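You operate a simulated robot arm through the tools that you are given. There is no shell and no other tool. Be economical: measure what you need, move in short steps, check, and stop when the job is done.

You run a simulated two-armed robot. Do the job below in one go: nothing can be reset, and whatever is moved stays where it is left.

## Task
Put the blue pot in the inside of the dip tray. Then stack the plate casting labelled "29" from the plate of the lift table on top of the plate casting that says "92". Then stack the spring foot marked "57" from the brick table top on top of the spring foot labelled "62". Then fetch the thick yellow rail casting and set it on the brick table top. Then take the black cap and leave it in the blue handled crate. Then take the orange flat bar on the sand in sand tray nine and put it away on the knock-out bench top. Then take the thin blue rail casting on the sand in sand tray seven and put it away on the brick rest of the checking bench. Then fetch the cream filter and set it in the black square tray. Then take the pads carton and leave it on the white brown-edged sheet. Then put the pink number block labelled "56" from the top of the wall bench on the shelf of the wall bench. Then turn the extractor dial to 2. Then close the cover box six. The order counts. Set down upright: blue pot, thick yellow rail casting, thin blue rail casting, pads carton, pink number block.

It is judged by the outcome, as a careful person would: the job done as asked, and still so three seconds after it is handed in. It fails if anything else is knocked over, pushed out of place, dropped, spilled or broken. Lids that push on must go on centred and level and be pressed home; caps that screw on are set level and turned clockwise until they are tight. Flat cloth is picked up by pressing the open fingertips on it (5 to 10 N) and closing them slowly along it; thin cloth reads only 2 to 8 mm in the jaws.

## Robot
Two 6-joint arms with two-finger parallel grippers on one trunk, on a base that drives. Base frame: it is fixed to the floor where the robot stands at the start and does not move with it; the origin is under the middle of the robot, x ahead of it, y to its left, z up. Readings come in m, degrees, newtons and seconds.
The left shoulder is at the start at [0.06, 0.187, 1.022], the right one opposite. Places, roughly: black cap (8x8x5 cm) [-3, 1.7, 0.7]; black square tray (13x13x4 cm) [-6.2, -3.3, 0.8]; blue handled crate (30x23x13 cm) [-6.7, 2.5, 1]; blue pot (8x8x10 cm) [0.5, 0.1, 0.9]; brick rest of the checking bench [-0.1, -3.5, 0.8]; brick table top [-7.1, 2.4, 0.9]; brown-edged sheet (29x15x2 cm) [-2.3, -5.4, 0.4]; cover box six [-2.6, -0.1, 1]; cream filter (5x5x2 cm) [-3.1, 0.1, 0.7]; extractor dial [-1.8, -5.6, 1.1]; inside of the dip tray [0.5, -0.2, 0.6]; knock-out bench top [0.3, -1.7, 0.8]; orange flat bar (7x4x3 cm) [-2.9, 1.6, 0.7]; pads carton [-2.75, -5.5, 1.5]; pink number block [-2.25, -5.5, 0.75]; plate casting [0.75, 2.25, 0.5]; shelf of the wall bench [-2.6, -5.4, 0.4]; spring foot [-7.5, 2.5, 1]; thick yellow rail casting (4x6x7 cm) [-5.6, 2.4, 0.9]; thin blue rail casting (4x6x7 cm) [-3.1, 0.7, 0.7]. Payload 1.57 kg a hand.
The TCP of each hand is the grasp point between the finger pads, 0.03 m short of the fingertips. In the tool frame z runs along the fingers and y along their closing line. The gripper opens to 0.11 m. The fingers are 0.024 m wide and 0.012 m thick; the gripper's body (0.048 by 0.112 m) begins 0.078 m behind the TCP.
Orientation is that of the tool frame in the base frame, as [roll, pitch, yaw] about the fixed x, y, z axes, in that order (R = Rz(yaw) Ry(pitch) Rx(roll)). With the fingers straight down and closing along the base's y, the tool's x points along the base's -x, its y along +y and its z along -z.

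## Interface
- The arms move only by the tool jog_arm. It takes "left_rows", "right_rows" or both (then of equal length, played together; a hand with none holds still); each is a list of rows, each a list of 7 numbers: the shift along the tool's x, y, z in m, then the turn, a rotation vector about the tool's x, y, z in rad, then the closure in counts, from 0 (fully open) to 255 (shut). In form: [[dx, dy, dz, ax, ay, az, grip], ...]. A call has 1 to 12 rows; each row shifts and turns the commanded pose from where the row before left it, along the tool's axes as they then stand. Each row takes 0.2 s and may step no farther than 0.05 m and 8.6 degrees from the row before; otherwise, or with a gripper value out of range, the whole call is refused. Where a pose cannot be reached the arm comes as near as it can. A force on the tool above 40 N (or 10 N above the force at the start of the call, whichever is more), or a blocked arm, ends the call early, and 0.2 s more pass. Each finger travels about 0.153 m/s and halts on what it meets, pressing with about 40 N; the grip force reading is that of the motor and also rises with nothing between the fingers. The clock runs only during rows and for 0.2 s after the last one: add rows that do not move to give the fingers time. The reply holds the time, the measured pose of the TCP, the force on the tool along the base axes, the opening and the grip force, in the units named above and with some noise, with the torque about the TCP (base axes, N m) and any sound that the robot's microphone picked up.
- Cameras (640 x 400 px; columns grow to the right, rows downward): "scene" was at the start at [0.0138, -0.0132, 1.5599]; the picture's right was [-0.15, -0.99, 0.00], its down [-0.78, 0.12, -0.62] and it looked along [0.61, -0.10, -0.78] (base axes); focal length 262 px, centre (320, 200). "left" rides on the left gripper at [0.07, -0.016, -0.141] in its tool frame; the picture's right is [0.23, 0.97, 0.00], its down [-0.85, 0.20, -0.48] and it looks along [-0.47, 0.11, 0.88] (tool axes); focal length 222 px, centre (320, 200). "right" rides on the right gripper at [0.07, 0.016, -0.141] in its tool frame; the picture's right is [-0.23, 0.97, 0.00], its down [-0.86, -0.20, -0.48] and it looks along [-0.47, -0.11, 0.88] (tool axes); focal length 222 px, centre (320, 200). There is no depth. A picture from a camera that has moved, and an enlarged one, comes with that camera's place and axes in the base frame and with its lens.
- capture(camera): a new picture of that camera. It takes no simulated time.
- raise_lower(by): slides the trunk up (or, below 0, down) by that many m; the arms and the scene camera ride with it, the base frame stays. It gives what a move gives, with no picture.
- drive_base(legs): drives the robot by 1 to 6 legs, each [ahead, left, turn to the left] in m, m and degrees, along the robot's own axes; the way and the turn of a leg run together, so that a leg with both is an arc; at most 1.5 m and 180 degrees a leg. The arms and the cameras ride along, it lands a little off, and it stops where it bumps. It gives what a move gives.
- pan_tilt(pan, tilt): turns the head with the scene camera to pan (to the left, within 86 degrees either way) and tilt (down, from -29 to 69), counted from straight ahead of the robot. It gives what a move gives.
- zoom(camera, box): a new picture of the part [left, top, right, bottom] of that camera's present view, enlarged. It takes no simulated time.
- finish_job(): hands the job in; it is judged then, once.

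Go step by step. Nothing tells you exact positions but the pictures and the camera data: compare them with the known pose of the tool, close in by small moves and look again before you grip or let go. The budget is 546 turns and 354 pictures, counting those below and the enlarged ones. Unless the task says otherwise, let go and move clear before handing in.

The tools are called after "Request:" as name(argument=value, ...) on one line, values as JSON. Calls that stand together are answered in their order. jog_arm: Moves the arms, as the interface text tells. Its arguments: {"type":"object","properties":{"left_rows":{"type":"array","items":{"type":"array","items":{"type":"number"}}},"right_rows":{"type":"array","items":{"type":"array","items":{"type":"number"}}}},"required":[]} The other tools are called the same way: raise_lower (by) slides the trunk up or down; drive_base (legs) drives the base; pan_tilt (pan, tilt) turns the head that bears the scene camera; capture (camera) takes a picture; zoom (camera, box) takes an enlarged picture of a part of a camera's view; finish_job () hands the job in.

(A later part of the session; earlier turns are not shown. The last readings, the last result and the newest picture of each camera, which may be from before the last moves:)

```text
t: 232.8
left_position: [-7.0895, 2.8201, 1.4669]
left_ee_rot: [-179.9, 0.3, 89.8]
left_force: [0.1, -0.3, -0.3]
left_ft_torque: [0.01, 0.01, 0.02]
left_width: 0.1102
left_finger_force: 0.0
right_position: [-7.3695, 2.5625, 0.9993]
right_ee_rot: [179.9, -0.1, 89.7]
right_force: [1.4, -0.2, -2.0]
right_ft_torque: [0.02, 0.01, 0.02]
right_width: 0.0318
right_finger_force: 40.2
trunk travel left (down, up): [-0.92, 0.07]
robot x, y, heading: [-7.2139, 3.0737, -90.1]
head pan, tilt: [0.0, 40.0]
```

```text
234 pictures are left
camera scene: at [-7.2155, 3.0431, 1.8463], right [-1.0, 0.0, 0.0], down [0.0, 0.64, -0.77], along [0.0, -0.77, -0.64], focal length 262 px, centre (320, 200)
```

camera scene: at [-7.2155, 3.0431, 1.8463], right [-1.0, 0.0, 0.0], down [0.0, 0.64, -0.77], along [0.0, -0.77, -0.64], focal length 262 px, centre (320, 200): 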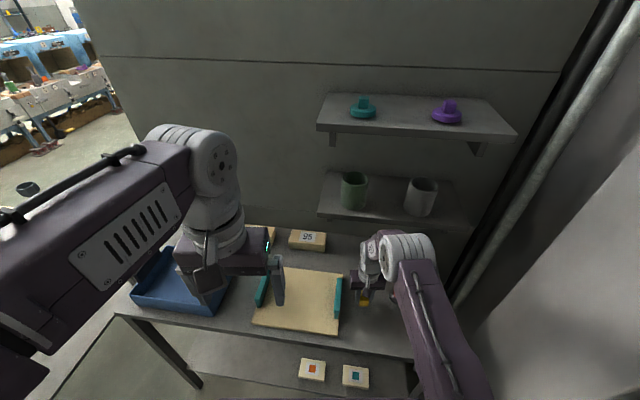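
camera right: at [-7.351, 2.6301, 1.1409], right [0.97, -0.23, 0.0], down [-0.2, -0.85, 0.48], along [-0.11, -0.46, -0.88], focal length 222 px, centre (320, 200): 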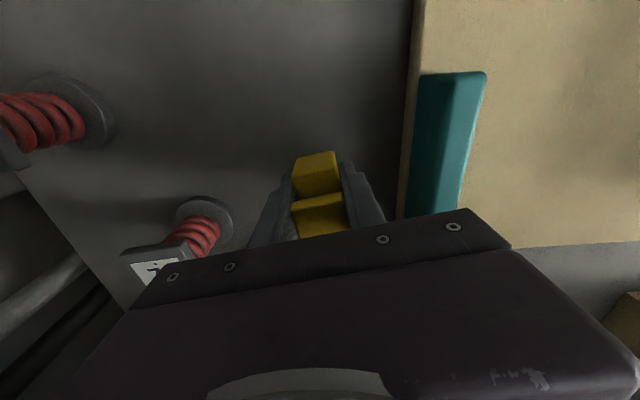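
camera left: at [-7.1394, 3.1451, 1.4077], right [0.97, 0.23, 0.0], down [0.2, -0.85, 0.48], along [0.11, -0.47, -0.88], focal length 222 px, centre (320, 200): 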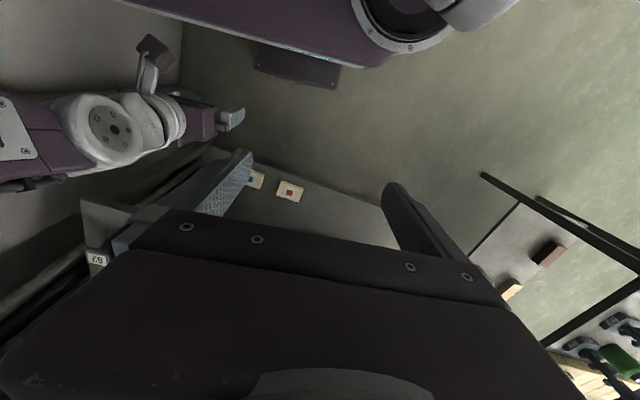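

Request:
jog_arm(right_rows=[[0, 0, 0.01, 0, 0, 0, 200], [0, 0, 0.01, 0, 0, 0, 200], [0, 0, 0, 0, 0, 0, 200]])

Request:
jog_arm(right_rows=[[0, 0, 0.005, 0, 0, 0, 200], [0, 0, 0, 0, 0, 0, 200]])

Request:
jog_arm(right_rows=[[0, 0, 0.004, 0, 0, 0, 200], [0, 0, 0, 0, 0, 0, 200]])

Request:
jog_arm(right_rows=[[0, 0, 0.004, 0, 0, 0, 200], [0, 0, 0, 0, 0, 0, 200]])

```text
t: 233.7
left_position: [-7.0884, 2.8201, 1.4662]
left_ee_rot: [-179.9, 0.1, 89.8]
left_force: [-0.1, 0.6, -0.4]
left_ft_torque: [0.03, 0.0, 0.04]
left_width: 0.1098
left_finger_force: 0.0
right_position: [-7.3677, 2.5605, 0.9797]
right_ee_rot: [179.9, -0.1, 89.7]
right_force: [0.5, 0.0, -3.1]
right_ft_torque: [0.04, -0.01, 0.01]
right_width: 0.0315
right_finger_force: 40.4
trunk travel left (down, up): [-0.92, 0.07]
robot x, y, heading: [-7.214, 3.0747, -90.3]
head pan, tilt: [0.0, 40.0]
```

```text
t: 234.2
left_position: [-7.0885, 2.82, 1.4669]
left_ee_rot: [-179.9, 0.2, 89.8]
left_force: [-0.4, -0.5, 0.2]
left_ft_torque: [0.03, -0.04, -0.01]
left_width: 0.11
left_finger_force: 0.1
right_position: [-7.3664, 2.5601, 0.9746]
right_ee_rot: [179.8, -0.2, 89.6]
right_force: [-0.1, 0.4, -3.1]
right_ft_torque: [0.03, 0.01, -0.03]
right_width: 0.0317
right_finger_force: 40.2
trunk travel left (down, up): [-0.92, 0.07]
robot x, y, heading: [-7.2146, 3.0685, -90.0]
head pan, tilt: [0.0, 40.0]
```

```text
t: 234.8
left_position: [-7.0878, 2.8209, 1.4663]
left_ee_rot: [-179.9, 0.2, 89.9]
left_force: [0.5, -0.5, 0.0]
left_ft_torque: [0.03, 0.02, -0.04]
left_width: 0.1099
left_finger_force: 0.1
right_position: [-7.3667, 2.5619, 0.9719]
right_ee_rot: [180.0, -0.1, 89.8]
right_force: [-0.3, -0.8, -3.3]
right_ft_torque: [0.0, -0.01, 0.02]
right_width: 0.0315
right_finger_force: 39.7
trunk travel left (down, up): [-0.92, 0.07]
robot x, y, heading: [-7.2139, 3.0709, -90.1]
head pan, tilt: [0.0, 40.0]
```

```text
t: 235.4
left_position: [-7.0883, 2.8199, 1.4656]
left_ee_rot: [-179.9, 0.2, 89.8]
left_force: [-0.4, -0.6, 0.1]
left_ft_torque: [0.0, -0.01, 0.01]
left_width: 0.11
left_finger_force: 0.0
right_position: [-7.3662, 2.5619, 0.9662]
right_ee_rot: [179.8, -0.1, 89.8]
right_force: [-0.4, -0.1, -2.2]
right_ft_torque: [0.0, -0.02, 0.0]
right_width: 0.0319
right_finger_force: 39.8
trunk travel left (down, up): [-0.92, 0.07]
robot x, y, heading: [-7.2164, 3.0694, -90.0]
head pan, tilt: [0.0, 40.0]
```

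Request:
jog_arm(right_rows=[[0, 0, 0.004, 0, 0, 0, 200], [0, 0, 0, 0, 0, 0, 200]])

Request:
jog_arm(right_rows=[[0, 0, 0.003, 0, 0, 0, 200], [0, 0, 0, 0, 0, 0, 200]])

Request:
jog_arm(right_rows=[[0, 0, 0.003, 0, 0, 0, 200], [0, 0, 0, 0, 0, 0, 200]])

Request:
jog_arm(right_rows=[[0, 0, 0.003, 0, 0, 0, 200], [0, 0, 0, 0, 0, 0, 200]])

```text
t: 236.1
left_position: [-7.0888, 2.8202, 1.4661]
left_ee_rot: [-179.9, 0.1, 89.8]
left_force: [-0.6, 0.6, 0.5]
left_ft_torque: [-0.03, 0.01, 0.0]
left_width: 0.1101
left_finger_force: 0.0
right_position: [-7.3664, 2.5618, 0.9628]
right_ee_rot: [-180.0, -0.1, 89.7]
right_force: [-0.1, -0.2, -2.3]
right_ft_torque: [-0.01, -0.02, 0.02]
right_width: 0.032
right_finger_force: 39.6
trunk travel left (down, up): [-0.92, 0.07]
robot x, y, heading: [-7.2127, 3.0702, -90.1]
head pan, tilt: [0.0, 40.0]
```

```text
t: 236.7
left_position: [-7.088, 2.8225, 1.4674]
left_ee_rot: [-180.0, 0.3, 89.8]
left_force: [0.9, 0.2, -0.1]
left_ft_torque: [0.0, 0.0, 0.01]
left_width: 0.11
left_finger_force: 0.1
right_position: [-7.3661, 2.5618, 0.9635]
right_ee_rot: [180.0, 0.2, 89.7]
right_force: [-1.9, -2.2, 17.6]
right_ft_torque: [0.4, 0.16, 0.06]
right_width: 0.0316
right_finger_force: 39.9
trunk travel left (down, up): [-0.92, 0.07]
robot x, y, heading: [-7.2115, 3.0683, -90.1]
head pan, tilt: [0.0, 40.0]
```

```text
t: 237.3
left_position: [-7.0885, 2.8241, 1.4666]
left_ee_rot: [-179.9, 0.4, 89.8]
left_force: [-0.3, 0.1, 0.3]
left_ft_torque: [0.0, -0.01, 0.0]
left_width: 0.1102
left_finger_force: 0.0
right_position: [-7.3663, 2.5617, 0.9611]
right_ee_rot: [179.9, 0.4, 89.6]
right_force: [-1.3, 4.1, 15.8]
right_ft_torque: [0.21, 0.09, 0.02]
right_width: 0.0317
right_finger_force: 40.0
trunk travel left (down, up): [-0.92, 0.07]
robot x, y, heading: [-7.2183, 3.0719, -90.1]
head pan, tilt: [0.0, 40.0]
stopped in row 2 (right hand): the force on the tool passed its limit (the readings are from after the stop); the commanded pose is now the measured one
```

```text
t: 237.9
left_position: [-7.0867, 2.8258, 1.4681]
left_ee_rot: [-179.9, 0.5, 89.7]
left_force: [0.5, -0.6, -0.2]
left_ft_torque: [0.0, -0.01, 0.02]
left_width: 0.1101
left_finger_force: 0.0
right_position: [-7.3679, 2.5606, 0.96]
right_ee_rot: [-180.0, 0.7, 89.7]
right_force: [-1.0, 10.9, 31.1]
right_ft_torque: [0.98, 0.01, 0.0]
right_width: 0.0317
right_finger_force: 39.9
trunk travel left (down, up): [-0.92, 0.07]
robot x, y, heading: [-7.2145, 3.0756, -90.1]
head pan, tilt: [0.0, 40.0]
stopped in row 2 (right hand): the force on the tool passed its limit (the readings are from after the stop); the commanded pose is now the measured one
```

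Request:
jog_arm(right_rows=[[0, 0, -0.002, 0, 0, 0, 200], [0, 0, 0, 0, 0, 0, 200]])

Request:
zoom(camera="right", box=[250, 120, 390, 250])

```text
t: 238.5
left_position: [-7.0873, 2.8234, 1.4668]
left_ee_rot: [-179.9, 0.5, 89.7]
left_force: [-0.5, -1.1, 0.2]
left_ft_torque: [-0.01, 0.04, 0.01]
left_width: 0.1101
left_finger_force: 0.0
right_position: [-7.3673, 2.5601, 0.9614]
right_ee_rot: [-180.0, 0.8, 89.7]
right_force: [2.1, 4.1, 12.8]
right_ft_torque: [0.45, 0.01, -0.01]
right_width: 0.0317
right_finger_force: 40.2
trunk travel left (down, up): [-0.92, 0.07]
robot x, y, heading: [-7.2167, 3.0658, -90.1]
head pan, tilt: [0.0, 40.0]
```

```text
3.08 times, centred on (320, 185) of right
camera zoom: at [-7.3493, 2.6305, 1.1007], right [0.97, -0.23, 0.0], down [-0.2, -0.85, 0.49], along [-0.11, -0.48, -0.87], focal length 684 px, centre (320, 246)
```

zoom: 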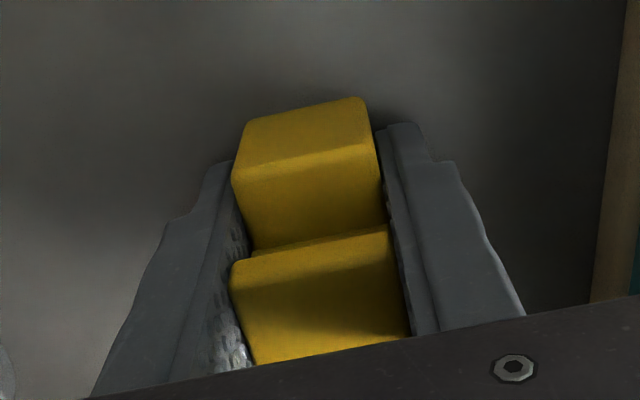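

Request:
jog_arm(right_rows=[[0, 0, -0.001, 0, 0, 0, 200], [0, 0, 0, 0, 0, 0, 170], [0, 0, 0, 0, 0, 0, 120], [0, 0, 0, 0, 0, 0, 110], [0, 0, 0, 0, 0, 0, 110]])

Request:
jog_arm(right_rows=[[0, 0, -0.04, 0, 0, 0, 110], [0, 0, -0.05, 0, 0, 0, 110], [0, 0, -0.05, 0, 0, 0, 110], [0, 0, -0.05, 0, 0, 0, 110], [0, 0, -0.03, 0, 0, 0, 110]])

Request:
capture(camera="right")

```text
t: 239.7
left_position: [-7.0874, 2.8206, 1.4663]
left_ee_rot: [-180.0, 0.2, 89.8]
left_force: [0.1, 0.8, 0.0]
left_ft_torque: [0.0, 0.03, 0.0]
left_width: 0.11
left_finger_force: 0.0
right_position: [-7.368, 2.5574, 0.9594]
right_ee_rot: [180.0, 0.6, 89.6]
right_force: [0.8, 0.0, 0.6]
right_ft_torque: [-0.01, 0.0, 0.05]
right_width: 0.0621
right_finger_force: 0.2
trunk travel left (down, up): [-0.92, 0.07]
robot x, y, heading: [-7.2141, 3.0739, -90.3]
head pan, tilt: [0.0, 40.0]
```

```text
t: 240.9
left_position: [-7.0882, 2.8214, 1.4665]
left_ee_rot: [-179.9, 0.2, 89.8]
left_force: [-0.2, -0.8, -0.2]
left_ft_torque: [-0.03, -0.03, 0.01]
left_width: 0.11
left_finger_force: 0.0
right_position: [-7.3692, 2.559, 1.1837]
right_ee_rot: [179.8, 0.6, 89.7]
right_force: [-0.1, -0.2, 0.5]
right_ft_torque: [-0.01, 0.02, 0.0]
right_width: 0.0624
right_finger_force: 0.1
trunk travel left (down, up): [-0.92, 0.07]
robot x, y, heading: [-7.215, 3.0715, -90.4]
head pan, tilt: [0.0, 40.0]
```

```text
232 pictures are left
camera right: at [-7.3512, 2.63, 1.3239], right [0.97, -0.23, 0.0], down [-0.2, -0.85, 0.49], along [-0.11, -0.47, -0.87], focal length 222 px, centre (320, 200)
```

right: 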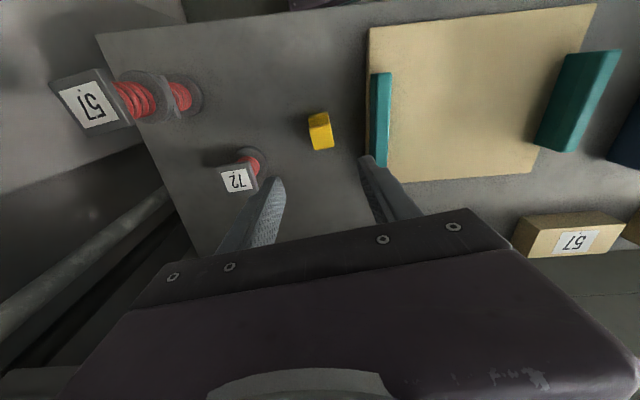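

Request:
jog_arm(right_rows=[[0.045, 0.015, 0, 0, -0.01, 0, 0], [0.045, 0.015, 0, 0, 0, 0, 0], [0.045, 0.015, 0, 0, 0, 0, 0], [0.045, 0, 0, 0, 0, 0, 0]])

Request:
drive_base(legs=[[-0.33, 0, 0], [0, 0.45, 0]])

Request:
capture(camera="scene")

```text
t: 241.9
left_position: [-7.0893, 2.822, 1.4666]
left_ee_rot: [-179.9, 0.3, 89.8]
left_force: [0.2, 0.7, -0.5]
left_ft_torque: [0.01, -0.01, 0.03]
left_width: 0.1103
left_finger_force: 0.0
right_position: [-7.3195, 2.7396, 1.1786]
right_ee_rot: [179.9, 1.3, 89.6]
right_force: [-0.1, 0.7, -0.3]
right_ft_torque: [-0.02, -0.03, 0.01]
right_width: 0.1098
right_finger_force: 0.1
trunk travel left (down, up): [-0.92, 0.07]
robot x, y, heading: [-7.2144, 3.0703, -89.7]
head pan, tilt: [0.0, 40.0]
```

```text
t: 246.4
left_position: [-6.6401, 3.1434, 1.4671]
left_ee_rot: [-180.0, 0.2, 89.7]
left_force: [-0.9, 0.1, 0.7]
left_ft_torque: [0.01, -0.02, -0.01]
left_width: 0.1099
left_finger_force: 0.0
right_position: [-6.8711, 3.0612, 1.1784]
right_ee_rot: [179.8, 1.3, 89.5]
right_force: [1.1, -0.6, -0.1]
right_ft_torque: [-0.02, -0.03, -0.04]
right_width: 0.1098
right_finger_force: 0.1
trunk travel left (down, up): [-0.92, 0.07]
robot x, y, heading: [-6.7626, 3.3937, -90.1]
head pan, tilt: [0.0, 40.0]
```

```text
231 pictures are left
camera scene: at [-6.7672, 3.367, 1.8463], right [-1.0, 0.0, 0.0], down [0.0, 0.64, -0.77], along [0.0, -0.77, -0.64], focal length 262 px, centre (320, 200)
```

scene: 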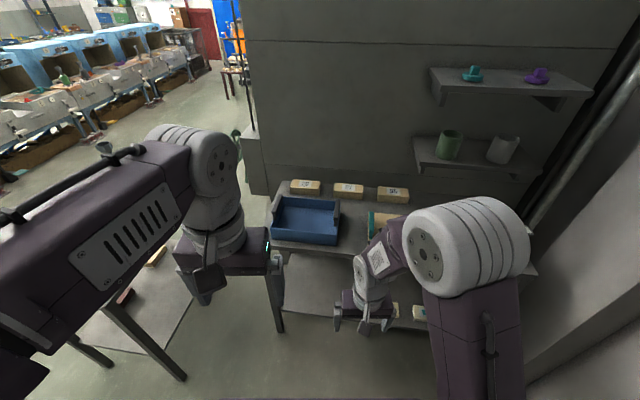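

Request:
jog_arm(right_rows=[[0, 0, -0.04, 0, 0.022, 0, 0], [0, 0, 0, 0, 0, 0, 0]])

Request:
drive_base(legs=[[0, 0, 90], [1.2, 0, 0], [1.2, 0, 0], [0, -1.0, 0]])

Request:
pan_tilt(pan=-10, tilt=35)

Request:
capture(camera="scene")

```text
t: 247.0
left_position: [-6.6392, 3.1437, 1.4663]
left_ee_rot: [-180.0, 0.2, 89.6]
left_force: [-0.1, -0.6, 1.0]
left_ft_torque: [0.03, 0.02, 0.02]
left_width: 0.1097
left_finger_force: 0.0
right_position: [-6.8684, 3.0634, 1.2178]
right_ee_rot: [179.9, -0.1, 89.6]
right_force: [-0.5, -0.1, 0.3]
right_ft_torque: [0.0, 0.0, -0.02]
right_width: 0.1101
right_finger_force: 0.1
trunk travel left (down, up): [-0.92, 0.07]
robot x, y, heading: [-6.7654, 3.3945, -89.9]
head pan, tilt: [0.0, 40.0]
```

```text
t: 267.5
left_position: [-4.0485, 2.5996, 1.4667]
left_ee_rot: [-179.9, 0.2, -177.3]
left_force: [0.7, -0.5, 0.0]
left_ft_torque: [-0.03, 0.04, -0.01]
left_width: 0.11
left_finger_force: 0.1
right_position: [-3.9564, 2.3736, 1.2189]
right_ee_rot: [-180.0, -0.1, -177.7]
right_force: [-0.4, 0.4, -1.0]
right_ft_torque: [0.0, 0.0, -0.02]
right_width: 0.11
right_finger_force: 0.1
trunk travel left (down, up): [-0.92, 0.07]
robot x, y, heading: [-4.2933, 2.4632, 2.9]
head pan, tilt: [0.0, 40.0]
```

```text
t: 268.2
left_position: [-4.0484, 2.5973, 1.4666]
left_ee_rot: [-180.0, 0.1, -177.4]
left_force: [0.6, 0.2, 0.1]
left_ft_torque: [0.02, 0.02, -0.01]
left_width: 0.1098
left_finger_force: 0.0
right_position: [-3.9572, 2.3731, 1.218]
right_ee_rot: [179.8, 0.0, -177.5]
right_force: [0.0, -0.1, 0.7]
right_ft_torque: [0.03, 0.0, 0.0]
right_width: 0.1101
right_finger_force: 0.2
trunk travel left (down, up): [-0.92, 0.07]
robot x, y, heading: [-4.2915, 2.4576, 3.3]
head pan, tilt: [-10.0, 35.0]
```

```text
230 pictures are left
camera scene: at [-4.2656, 2.4452, 1.8539], right [-0.13, -0.99, 0.0], down [-0.57, 0.07, -0.82], along [0.81, -0.1, -0.57], focal length 262 px, centre (320, 200)
```

scene: 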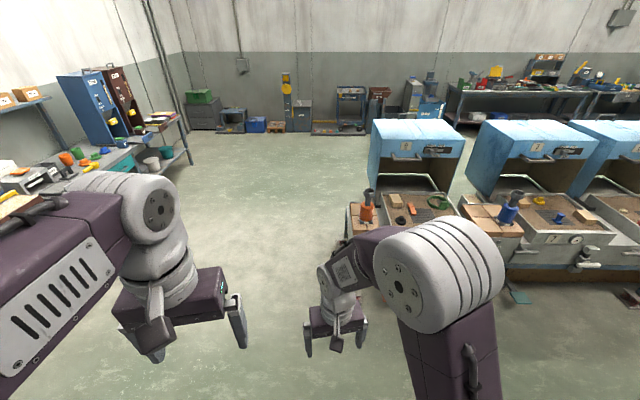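

Request:
zoom(camera="scene", box=[330, 110, 640, 300])

```text
2.06 times, centred on (485, 205) of scene
camera zoom: at [-4.2656, 2.4452, 1.8539], right [-0.13, -0.99, 0.0], down [-0.57, 0.07, -0.82], along [0.81, -0.1, -0.57], focal length 540 px, centre (-21, 190)
```

zoom: 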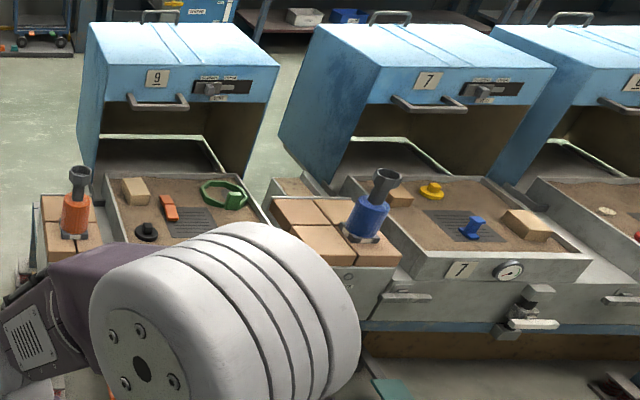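

Request:
drive_base(legs=[[0, 0, -3], [0, -0.62, 0], [0.55, 0, 0]])

Request:
raise_lower(by=-0.25)

Request:
pan_tilt(pan=-5, tilt=45)

Request:
capture(camera="scene")

Request:
capture(camera="right")

```text
t: 274.9
left_position: [-3.4948, 1.9537, 1.4679]
left_ee_rot: [-179.9, 0.3, 178.6]
left_force: [-0.3, -0.4, 0.0]
left_ft_torque: [0.03, -0.02, -0.02]
left_width: 0.1096
left_finger_force: 0.1
right_position: [-3.4174, 1.7219, 1.2191]
right_ee_rot: [179.9, 0.0, 178.5]
right_force: [0.0, 0.2, -1.0]
right_ft_torque: [0.01, 0.02, -0.02]
right_width: 0.1101
right_finger_force: 0.0
trunk travel left (down, up): [-0.92, 0.07]
robot x, y, heading: [-3.7463, 1.8315, -1.2]
head pan, tilt: [-10.0, 35.0]
```

```text
t: 277.4
left_position: [-3.4929, 1.9526, 1.2178]
left_ee_rot: [-179.9, 0.2, 178.6]
left_force: [-0.6, 0.1, -0.6]
left_ft_torque: [0.0, 0.0, 0.01]
left_width: 0.1099
left_finger_force: 0.1
right_position: [-3.4172, 1.7207, 0.9683]
right_ee_rot: [180.0, -0.1, 178.5]
right_force: [0.3, 0.3, -0.1]
right_ft_torque: [-0.02, 0.01, 0.0]
right_width: 0.11
right_finger_force: 0.1
trunk travel left (down, up): [-0.67, 0.32]
robot x, y, heading: [-3.7471, 1.8303, -1.4]
head pan, tilt: [-10.0, 35.0]
```

```text
t: 278.2
left_position: [-3.4926, 1.9519, 1.2177]
left_ee_rot: [-179.8, 0.2, 178.6]
left_force: [0.0, -0.4, -0.3]
left_ft_torque: [0.02, -0.02, 0.04]
left_width: 0.1104
left_finger_force: 0.0
right_position: [-3.4177, 1.7203, 0.9678]
right_ee_rot: [179.9, -0.2, 178.4]
right_force: [0.8, -0.3, 0.4]
right_ft_torque: [0.0, -0.02, -0.02]
right_width: 0.11
right_finger_force: 0.1
trunk travel left (down, up): [-0.67, 0.32]
robot x, y, heading: [-3.7503, 1.8338, -1.3]
head pan, tilt: [-5.0, 45.0]
```

```text
228 pictures are left
camera scene: at [-3.7254, 1.8226, 1.5891], right [-0.11, -0.99, 0.0], down [-0.7, 0.08, -0.71], along [0.7, -0.08, -0.71], focal length 262 px, centre (320, 200)
```

scene: 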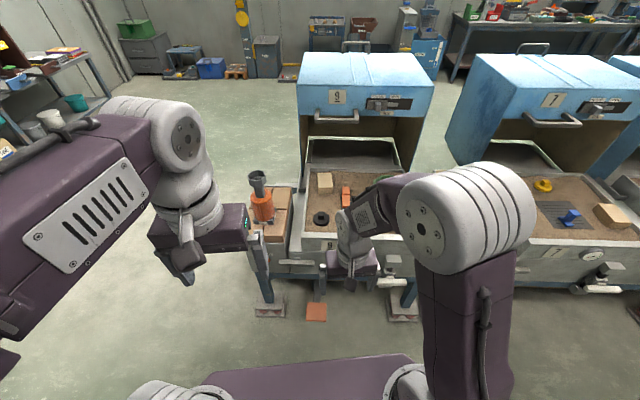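

```text
227 pictures are left
camera right: at [-3.4845, 1.7381, 1.1091], right [0.25, 0.97, 0.0], down [0.85, -0.22, 0.48], along [0.46, -0.12, -0.88], focal length 222 px, centre (320, 200)
```

right: 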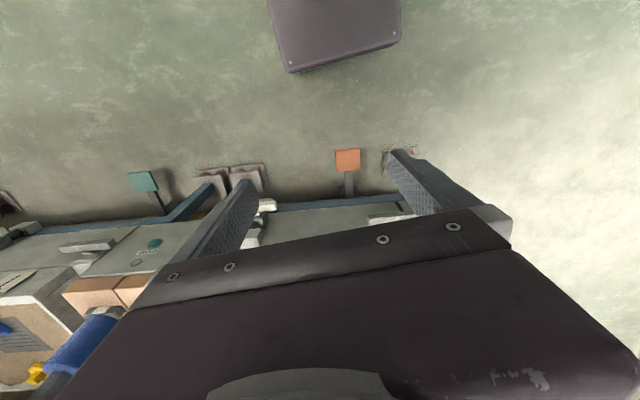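

Request:
drive_base(legs=[[0, 0, 1.3], [0.33, 0, 0]])

Request:
capture(camera="right")

Request:
capture(camera="scene")

```text
t: 280.9
left_position: [-3.1705, 1.9589, 1.2163]
left_ee_rot: [-179.9, 0.3, 179.6]
left_force: [0.7, -0.6, 0.1]
left_ft_torque: [-0.01, 0.04, -0.03]
left_width: 0.11
left_finger_force: 0.1
right_position: [-3.0913, 1.7277, 0.9683]
right_ee_rot: [179.9, -0.1, 179.5]
right_force: [-0.1, -0.2, 0.2]
right_ft_torque: [-0.04, -0.01, -0.03]
right_width: 0.1099
right_finger_force: 0.1
trunk travel left (down, up): [-0.67, 0.32]
robot x, y, heading: [-3.4216, 1.832, -0.3]
head pan, tilt: [-5.0, 45.0]
stopped in leg 2: the robot was blocked; the commanded pose is now the measured one
```

```text
226 pictures are left
camera right: at [-3.1589, 1.7445, 1.109], right [0.24, 0.97, 0.0], down [0.85, -0.21, 0.48], along [0.46, -0.11, -0.88], focal length 222 px, centre (320, 200)
```

right: 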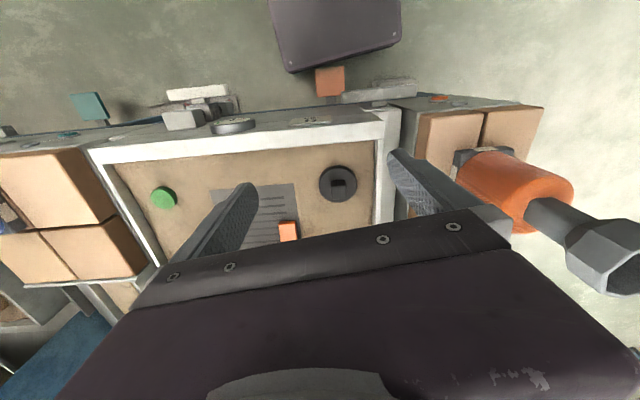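

```text
225 pictures are left
camera scene: at [-3.4012, 1.825, 1.5891], right [-0.09, -1.0, 0.0], down [-0.7, 0.06, -0.71], along [0.7, -0.07, -0.71], focal length 262 px, centre (320, 200)
```

scene: 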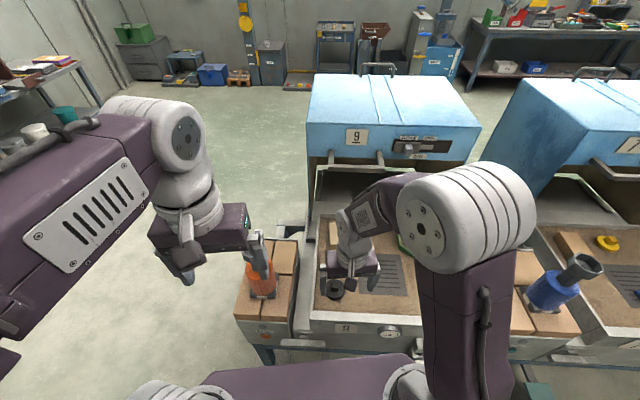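

Request:
drive_base(legs=[[-0.02, 0, 0.3]])

Request:
jog_arm(right_rows=[[-0.05, 0, 0, 0, 0, 0, 0], [-0.05, 0, 0, 0, 0, 0, 0], [-0.02, 0.01, 0.04, 0, 0, 0, 0], [0, 0, 0.05, 0, 0, 0, 0], [0, 0, 0, 0, 0, 0, 0]])

Request:
capture(camera="right")

```text
t: 281.7
left_position: [-3.1871, 1.9601, 1.2167]
left_ee_rot: [-180.0, -0.1, 180.0]
left_force: [-0.6, -0.3, 0.0]
left_ft_torque: [-0.02, 0.07, 0.02]
left_width: 0.1099
left_finger_force: 0.0
right_position: [-3.1078, 1.7296, 0.9659]
right_ee_rot: [179.9, -0.4, 179.8]
right_force: [0.2, 0.4, -1.3]
right_ft_torque: [-0.03, 0.08, 0.01]
right_width: 0.1099
right_finger_force: 0.0
trunk travel left (down, up): [-0.67, 0.32]
robot x, y, heading: [-3.4423, 1.8346, 0.3]
head pan, tilt: [-5.0, 45.0]
```

```text
t: 282.9
left_position: [-3.1916, 1.9595, 1.2161]
left_ee_rot: [-179.9, 0.3, 179.9]
left_force: [-0.2, 0.5, 0.5]
left_ft_torque: [0.0, -0.02, -0.01]
left_width: 0.11
left_finger_force: 0.2
right_position: [-2.9899, 1.7389, 0.876]
right_ee_rot: [179.9, 0.0, 179.8]
right_force: [0.2, 0.5, -0.3]
right_ft_torque: [-0.03, -0.05, 0.0]
right_width: 0.1099
right_finger_force: 0.0
trunk travel left (down, up): [-0.67, 0.32]
robot x, y, heading: [-3.439, 1.8339, 0.2]
head pan, tilt: [-5.0, 45.0]
```

```text
224 pictures are left
camera right: at [-3.0587, 1.7556, 1.018], right [0.23, 0.97, 0.0], down [0.86, -0.2, 0.48], along [0.46, -0.11, -0.88], focal length 222 px, centre (320, 200)
```

right: 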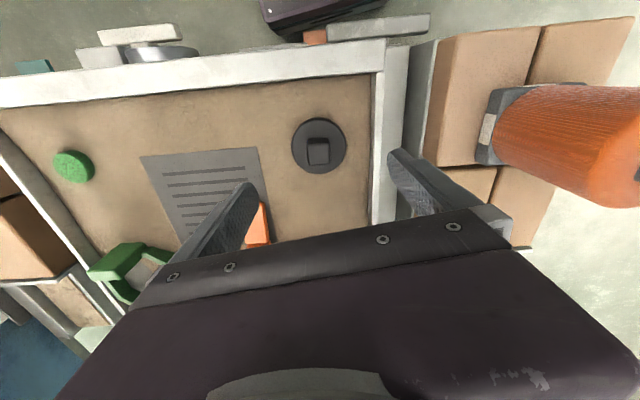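

Request:
jog_arm(right_rows=[[-0.01, -0.003, 0.035, 0, 0, 0, 110], [0, 0, 0.04, 0, 0, 0, 110], [0, 0, 0, 0, 0, 0, 110]])

Request:
zoom(camera="right", box=[220, 80, 420, 240])

Request:
zoom(camera="scene", box=[280, 200, 400, 320])

```text
t: 283.7
left_position: [-3.1905, 1.9595, 1.2165]
left_ee_rot: [-180.0, 0.2, -180.0]
left_force: [0.1, -0.2, 0.4]
left_ft_torque: [-0.01, -0.05, 0.03]
left_width: 0.1098
left_finger_force: 0.1
right_position: [-2.9803, 1.7377, 0.8011]
right_ee_rot: [179.9, 0.0, 179.8]
right_force: [0.0, -0.3, -1.1]
right_ft_torque: [-0.02, -0.03, -0.02]
right_width: 0.0626
right_finger_force: 0.1
trunk travel left (down, up): [-0.67, 0.32]
robot x, y, heading: [-3.4412, 1.834, 0.1]
head pan, tilt: [-5.0, 45.0]
```

```text
2.50 times, centred on (320, 160) of right
camera zoom: at [-3.0491, 1.7521, 0.9426], right [0.23, 0.97, 0.0], down [0.86, -0.2, 0.48], along [0.46, -0.11, -0.88], focal length 555 px, centre (320, 300)
```

zoom: 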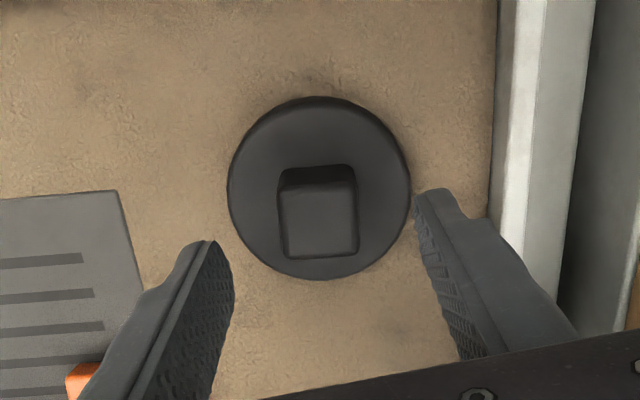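

```text
3.33 times, centred on (340, 260) of scene
camera zoom: at [-3.4216, 1.8248, 1.5891], right [-0.09, -1.0, 0.0], down [-0.7, 0.06, -0.71], along [0.7, -0.06, -0.71], focal length 872 px, centre (253, 0)
```

zoom: 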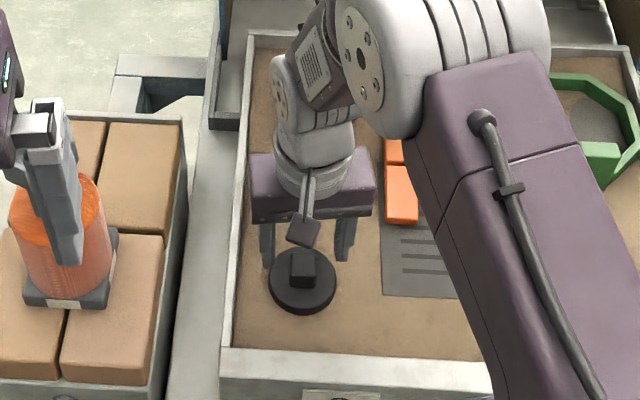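

Request:
jog_arm(right_rows=[[0, -0.002, 0.03, 0, 0, 0, 110], [0, 0, 0.026, 0, 0, 0, 110], [0, 0, 0, 0, 0, 0, 150], [0, 0, 0, 0, 0, 0, 200], [0, 0, 0, 0, 0, 0, 210], [0, 0, 0, 0, 0, 0, 210]])

Request:
capture(camera="right")

```text
t: 284.2
left_position: [-3.1919, 1.96, 1.2168]
left_ee_rot: [-179.9, 0.4, 179.9]
left_force: [0.0, 0.5, 0.4]
left_ft_torque: [0.01, -0.01, 0.0]
left_width: 0.1102
left_finger_force: 0.0
right_position: [-2.981, 1.7347, 0.7656]
right_ee_rot: [180.0, -0.2, 179.8]
right_force: [-5.4, 1.2, 14.7]
right_ft_torque: [0.01, 0.21, 0.0]
right_width: 0.0625
right_finger_force: 0.0
trunk travel left (down, up): [-0.67, 0.32]
robot x, y, heading: [-3.4403, 1.8364, 0.2]
head pan, tilt: [-5.0, 45.0]
stopped in row 2 (right hand): the force on the tool passed its limit (the readings are from after the stop); the commanded pose is now the measured one
```

```text
221 pictures are left
camera right: at [-3.0488, 1.7508, 0.9079], right [0.23, 0.97, 0.0], down [0.86, -0.2, 0.48], along [0.46, -0.11, -0.88], focal length 222 px, centre (320, 200)
```

right: 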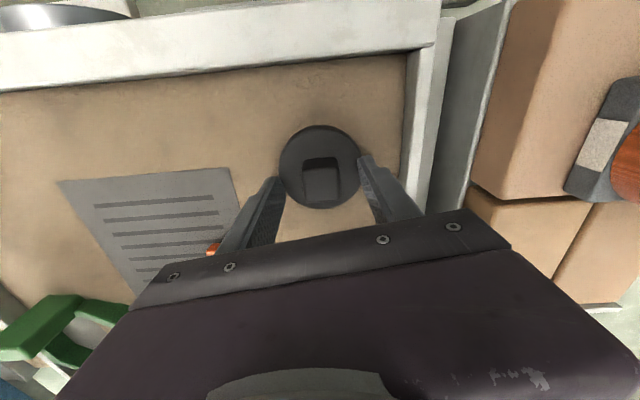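

Request:
jog_arm(right_rows=[[0.006, 0.002, -0.004, 0, 0, 0, 110], [0, 0, 0, 0, 0, 0, 150], [0, 0, 0, 0, 0, 0, 200], [0, 0, 0, 0, 0, 0, 210], [0, 0, 0, 0, 0, 0, 210]])

Request:
capture(camera="right")

```text
t: 285.4
left_position: [-3.1919, 1.9595, 1.2156]
left_ee_rot: [-179.9, 0.2, 179.8]
left_force: [0.0, -0.3, -0.3]
left_ft_torque: [0.02, -0.01, -0.01]
left_width: 0.11
left_finger_force: 0.1
right_position: [-2.9854, 1.737, 0.7706]
right_ee_rot: [179.9, -0.3, 179.8]
right_force: [0.2, 0.3, 2.8]
right_ft_torque: [0.03, 0.11, -0.02]
right_width: 0.0269
right_finger_force: 37.7
trunk travel left (down, up): [-0.67, 0.32]
robot x, y, heading: [-3.4384, 1.8313, -0.2]
head pan, tilt: [-5.0, 45.0]
```

```text
220 pictures are left
camera right: at [-3.053, 1.7532, 0.9111], right [0.23, 0.97, 0.0], down [0.86, -0.2, 0.48], along [0.46, -0.11, -0.88], focal length 222 px, centre (320, 200)
```

right: 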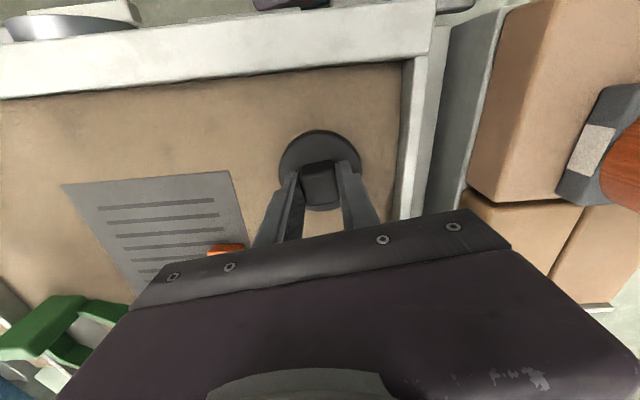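

Request:
jog_arm(right_rows=[[0, 0, -0.03, 0, 0, 0, 210], [0, 0, -0.05, 0, 0, 0, 210], [0, 0, -0.05, 0, 0, 0, 210], [0, 0, -0.05, 0, 0, 0, 210], [0.05, 0, 0, 0, 0, 0, 210], [0.05, 0, 0, 0, 0, 0, 210], [0, 0, 0, 0, 0, 0, 210]])

Request:
capture(camera="right")

```text
t: 287.0
left_position: [-3.1888, 1.9598, 1.2161]
left_ee_rot: [-180.0, 0.2, 179.9]
left_force: [0.2, -0.6, 0.4]
left_ft_torque: [0.0, 0.05, -0.03]
left_width: 0.1098
left_finger_force: 0.1
right_position: [-3.0826, 1.7352, 0.951]
right_ee_rot: [180.0, -0.3, 179.8]
right_force: [0.7, 0.0, -0.6]
right_ft_torque: [-0.04, 0.0, -0.01]
right_width: 0.0269
right_finger_force: 38.0
trunk travel left (down, up): [-0.67, 0.32]
robot x, y, heading: [-3.4399, 1.8296, 0.0]
head pan, tilt: [-5.0, 45.0]
```

```text
219 pictures are left
camera right: at [-3.1497, 1.7515, 1.0928], right [0.23, 0.97, 0.0], down [0.86, -0.2, 0.47], along [0.46, -0.11, -0.88], focal length 222 px, centre (320, 200)
```

right: 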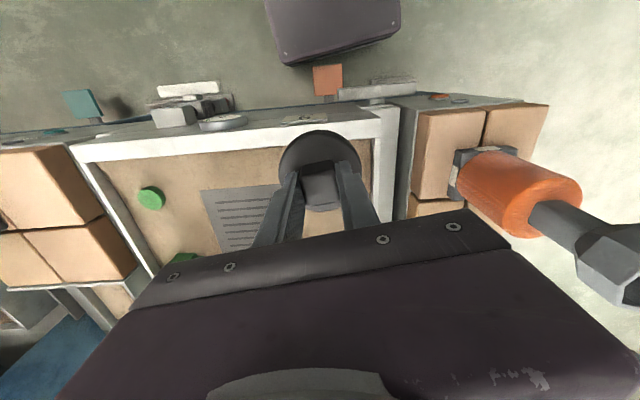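

Request:
drive_base(legs=[[-0.8, 0, 0], [0, 1.5, 0], [-1.25, 0.06, 0], [-1.25, 0, 0], [0, 0, -90]])

Request:
raise_lower(by=0.25)

Request:
pan_tilt(pan=0, tilt=45)

Request:
capture(camera="scene")

```text
t: 314.1
left_position: [-6.6466, 3.1365, 1.2172]
left_ee_rot: [-179.9, 0.2, 88.7]
left_force: [0.2, 0.3, -0.1]
left_ft_torque: [-0.02, -0.01, -0.01]
left_width: 0.1099
left_finger_force: 0.1
right_position: [-6.873, 3.0342, 0.9523]
right_ee_rot: [-180.0, -0.3, 88.6]
right_force: [0.3, 0.9, -0.3]
right_ft_torque: [-0.04, -0.03, -0.06]
right_width: 0.0269
right_finger_force: 37.7
trunk travel left (down, up): [-0.67, 0.32]
robot x, y, heading: [-6.7704, 3.3894, -91.4]
head pan, tilt: [-5.0, 45.0]
```

```text
t: 316.7
left_position: [-6.647, 3.1363, 1.4662]
left_ee_rot: [-179.8, 0.3, 88.7]
left_force: [-1.0, -0.2, 0.5]
left_ft_torque: [-0.02, 0.02, 0.01]
left_width: 0.1099
left_finger_force: 0.1
right_position: [-6.8724, 3.0336, 1.2015]
right_ee_rot: [180.0, -0.4, 88.6]
right_force: [0.5, -0.2, -1.0]
right_ft_torque: [0.0, -0.05, 0.04]
right_width: 0.027
right_finger_force: 37.7
trunk travel left (down, up): [-0.92, 0.07]
robot x, y, heading: [-6.7706, 3.389, -91.2]
head pan, tilt: [-5.0, 45.0]
```

```text
t: 317.3
left_position: [-6.6459, 3.136, 1.4661]
left_ee_rot: [-179.9, 0.2, 88.6]
left_force: [0.0, -0.3, -0.3]
left_ft_torque: [-0.01, 0.0, -0.01]
left_width: 0.1103
left_finger_force: 0.0
right_position: [-6.8728, 3.0334, 1.2016]
right_ee_rot: [180.0, -0.3, 88.6]
right_force: [0.1, 0.0, -0.6]
right_ft_torque: [0.0, 0.0, 0.03]
right_width: 0.0268
right_finger_force: 38.2
trunk travel left (down, up): [-0.92, 0.07]
robot x, y, heading: [-6.7691, 3.3888, -91.2]
head pan, tilt: [0.0, 45.0]
```

```text
218 pictures are left
camera scene: at [-6.7685, 3.3667, 1.8391], right [-1.0, 0.02, 0.0], down [0.01, 0.71, -0.71], along [-0.01, -0.71, -0.71], focal length 262 px, centre (320, 200)
```

scene: 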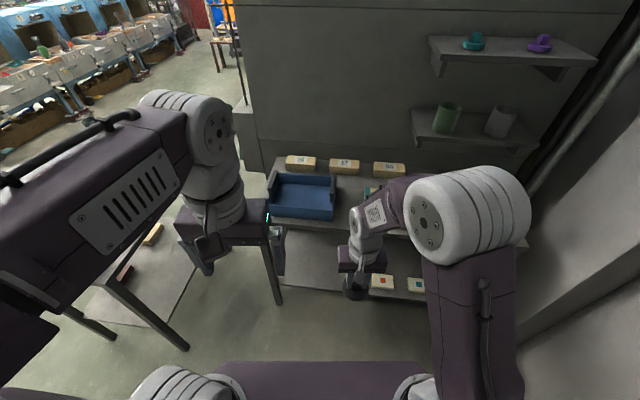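

Request:
drive_base(legs=[[0, 0, 1.2], [0, 0.18, 0], [0.44, 0, 0]])

Request:
capture(camera="right")

Request:
capture(camera="scene")

```text
t: 321.5
left_position: [-6.4658, 2.6979, 1.4668]
left_ee_rot: [-179.9, 0.4, 89.7]
left_force: [-1.1, -0.3, -0.2]
left_ft_torque: [-0.02, 0.01, 0.02]
left_width: 0.1101
left_finger_force: 0.0
right_position: [-6.6907, 2.5902, 1.2029]
right_ee_rot: [-179.9, -0.2, 89.6]
right_force: [-0.1, 0.6, -1.0]
right_ft_torque: [-0.02, 0.02, -0.01]
right_width: 0.0268
right_finger_force: 37.6
trunk travel left (down, up): [-0.92, 0.07]
robot x, y, heading: [-6.597, 2.948, -90.1]
head pan, tilt: [0.0, 45.0]
```

```text
217 pictures are left
camera right: at [-6.6727, 2.6595, 1.3435], right [0.97, -0.23, 0.0], down [-0.21, -0.85, 0.48], along [-0.11, -0.46, -0.88], focal length 222 px, centre (320, 200)
```

right: 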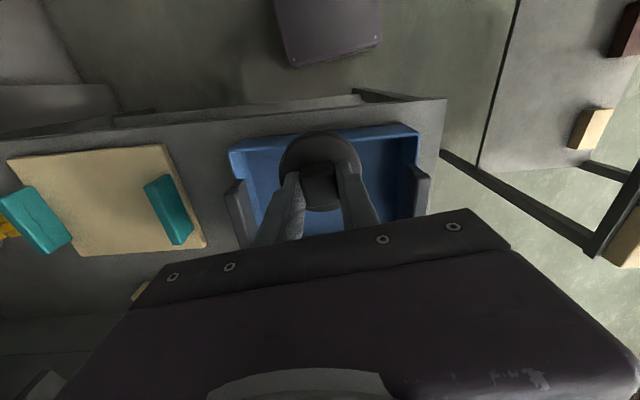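

```text
216 pictures are left
camera scene: at [-6.5918, 2.9272, 1.8391], right [-1.0, 0.0, 0.0], down [0.0, 0.71, -0.71], along [0.0, -0.71, -0.71], focal length 262 px, centre (320, 200)
```

scene: 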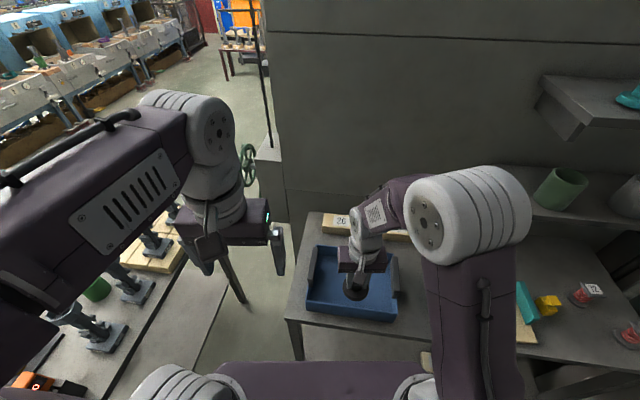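

Request:
jog_arm(right_rows=[[-0.045, -0.009, 0, 0, 0, 0, 210], [-0.05, 0, 0, 0, 0, 0, 210], [-0.015, 0, 0.045, 0, 0, 0, 210], [0, 0, 0.05, 0, 0, 0, 210], [0, 0, 0, 0, 0, 0, 210]])

Request:
capture(camera="right")

Request:
capture(camera="scene")

```text
t: 322.7
left_position: [-6.4663, 2.6959, 1.4679]
left_ee_rot: [-179.9, 0.3, 89.6]
left_force: [-0.8, 0.2, 0.3]
left_ft_torque: [-0.01, 0.0, -0.03]
left_width: 0.11
left_finger_force: 0.1
right_position: [-6.7019, 2.4809, 1.1067]
right_ee_rot: [-179.9, -0.2, 89.5]
right_force: [0.1, -0.2, 0.3]
right_ft_torque: [0.01, 0.04, -0.02]
right_width: 0.0268
right_finger_force: 37.6
trunk travel left (down, up): [-0.92, 0.07]
robot x, y, heading: [-6.5902, 2.9507, -90.7]
head pan, tilt: [0.0, 45.0]
```

```text
215 pictures are left
camera right: at [-6.6836, 2.5498, 1.2479], right [0.97, -0.23, 0.0], down [-0.21, -0.86, 0.47], along [-0.11, -0.46, -0.88], focal length 222 px, centre (320, 200)
```

right: 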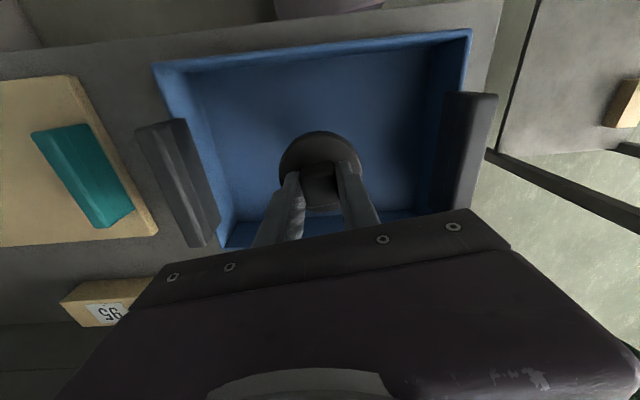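

```text
214 pictures are left
camera scene: at [-6.5922, 2.9246, 1.8391], right [-1.0, 0.0, 0.0], down [0.0, 0.71, -0.71], along [0.0, -0.71, -0.71], focal length 262 px, centre (320, 200)
```

scene: 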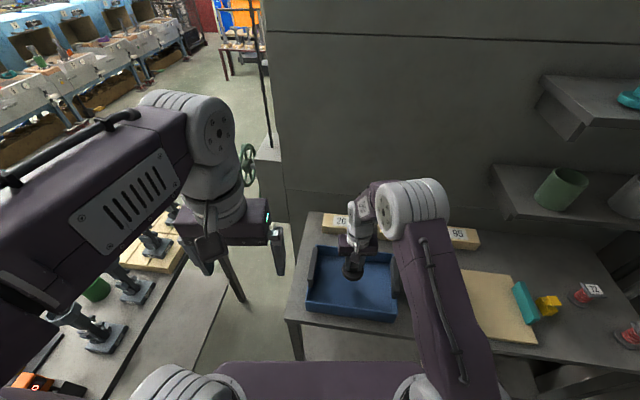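

Request:
jog_arm(right_rows=[[0, 0, 0.05, 0, 0, 0, 210], [0, 0, 0.04, 0, 0, 0, 210], [0, 0, 0.01, 0, 0, 0, 210], [0, 0, 0, 0, 0, 0, 210]])

Request:
jog_arm(right_rows=[[0, 0, 0.005, 0, 0, 0, 210], [0, 0, 0, 0, 0, 0, 210]])

Request:
capture(camera="right")

```text
t: 323.7
left_position: [-6.4661, 2.6967, 1.4668]
left_ee_rot: [-179.8, 0.2, 89.6]
left_force: [-0.1, -0.9, -0.7]
left_ft_torque: [-0.01, -0.03, 0.0]
left_width: 0.1098
left_finger_force: 0.0
right_position: [-6.7014, 2.4821, 1.0058]
right_ee_rot: [-180.0, -0.2, 89.5]
right_force: [-0.8, -1.0, -1.2]
right_ft_torque: [0.0, 0.01, 0.02]
right_width: 0.0266
right_finger_force: 37.4
trunk travel left (down, up): [-0.92, 0.07]
robot x, y, heading: [-6.5903, 2.9471, -90.3]
head pan, tilt: [0.0, 45.0]
```

```text
t: 324.3
left_position: [-6.4659, 2.6952, 1.4668]
left_ee_rot: [-179.9, 0.2, 89.6]
left_force: [0.8, 0.6, -0.3]
left_ft_torque: [0.01, 0.0, 0.02]
left_width: 0.11
left_finger_force: 0.0
right_position: [-6.7007, 2.4808, 1.0013]
right_ee_rot: [180.0, -0.3, 89.6]
right_force: [0.4, -0.6, -0.7]
right_ft_torque: [-0.04, 0.02, -0.01]
right_width: 0.0267
right_finger_force: 37.7
trunk travel left (down, up): [-0.92, 0.07]
robot x, y, heading: [-6.5937, 2.9481, -90.0]
head pan, tilt: [0.0, 45.0]
```

```text
213 pictures are left
camera right: at [-6.6831, 2.5493, 1.1423], right [0.97, -0.23, 0.0], down [-0.21, -0.86, 0.47], along [-0.11, -0.46, -0.88], focal length 222 px, centre (320, 200)
```

right: 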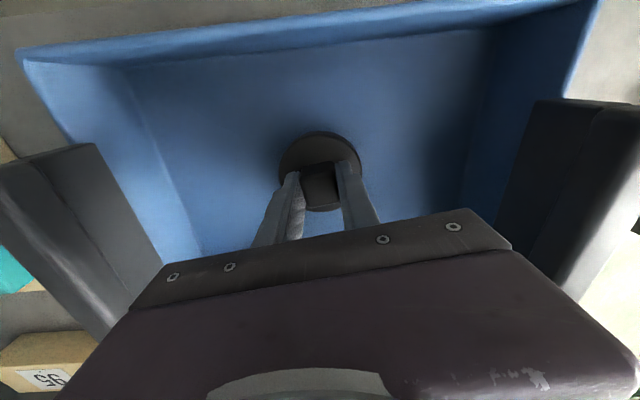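

Request:
jog_arm(right_rows=[[0, 0, 0.004, 0, 0, 0, 210], [0, 0, 0.003, 0, 0, 0, 210], [0, 0, 0, 0, 0, 0, 210]])

Request:
jog_arm(right_rows=[[0, 0, 0.003, 0, 0, 0, 210], [0, 0, 0, 0, 0, 0, 210]])

```text
t: 325.1
left_position: [-6.4648, 2.699, 1.4668]
left_ee_rot: [-179.9, 0.3, 89.7]
left_force: [0.4, -0.7, 0.6]
left_ft_torque: [0.0, -0.03, 0.0]
left_width: 0.1103
left_finger_force: 0.1
right_position: [-6.7001, 2.4806, 0.9958]
right_ee_rot: [180.0, 0.1, 89.6]
right_force: [-2.9, -2.6, 29.4]
right_ft_torque: [0.02, 0.13, -0.03]
right_width: 0.0265
right_finger_force: 37.7
trunk travel left (down, up): [-0.92, 0.07]
robot x, y, heading: [-6.5902, 2.9452, -90.5]
head pan, tilt: [0.0, 45.0]
```

```text
t: 325.6
left_position: [-6.4655, 2.6987, 1.4666]
left_ee_rot: [-179.9, 0.4, 89.5]
left_force: [-1.0, 1.4, 0.2]
left_ft_torque: [0.02, -0.03, -0.04]
left_width: 0.1104
left_finger_force: 0.0
right_position: [-6.6999, 2.4822, 0.9941]
right_ee_rot: [-180.0, 0.1, 89.5]
right_force: [-3.5, 4.9, 21.0]
right_ft_torque: [0.39, 0.16, 0.0]
right_width: 0.0269
right_finger_force: 38.0
trunk travel left (down, up): [-0.92, 0.07]
robot x, y, heading: [-6.591, 2.9471, -90.4]
head pan, tilt: [0.0, 45.0]
stopped in row 2 (right hand): the force on the tool passed its limit (the readings are from after the stop); the commanded pose is now the measured one
```

Contact with the crate floor; I ease off, open and rise.

Request:
jog_arm(right_rows=[[0, 0, -0.003, 0, 0, 0, 210], [0, 0, 0, 0, 0, 0, 170], [0, 0, 0, 0, 0, 0, 110], [0, 0, 0, 0, 0, 0, 110], [0, 0, -0.04, 0, 0, 0, 110], [0, 0, -0.05, 0, 0, 0, 110], [0, 0, -0.05, 0, 0, 0, 110], [0, 0, -0.05, 0, 0, 0, 110], [0, 0, -0.05, 0, 0, 0, 110], [0, 0, 0, 0, 0, 0, 110]])

Request:
capture(camera="right")

```text
t: 327.8
left_position: [-6.4666, 2.6952, 1.4665]
left_ee_rot: [-179.8, 0.2, 89.6]
left_force: [0.9, 0.6, 0.3]
left_ft_torque: [-0.01, -0.03, -0.01]
left_width: 0.1097
left_finger_force: 0.0
right_position: [-6.7008, 2.4788, 1.2345]
right_ee_rot: [179.9, -0.1, 89.4]
right_force: [-0.4, 0.2, 0.2]
right_ft_torque: [0.0, 0.0, 0.02]
right_width: 0.0627
right_finger_force: 0.1
trunk travel left (down, up): [-0.92, 0.07]
robot x, y, heading: [-6.5927, 2.9491, -90.3]
head pan, tilt: [0.0, 45.0]
```

```text
212 pictures are left
camera right: at [-6.6832, 2.5482, 1.3759], right [0.97, -0.23, 0.0], down [-0.21, -0.85, 0.48], along [-0.11, -0.46, -0.88], focal length 222 px, centre (320, 200)
```

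right: 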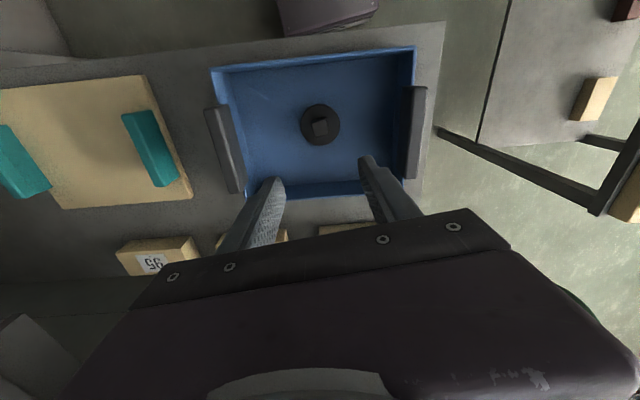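

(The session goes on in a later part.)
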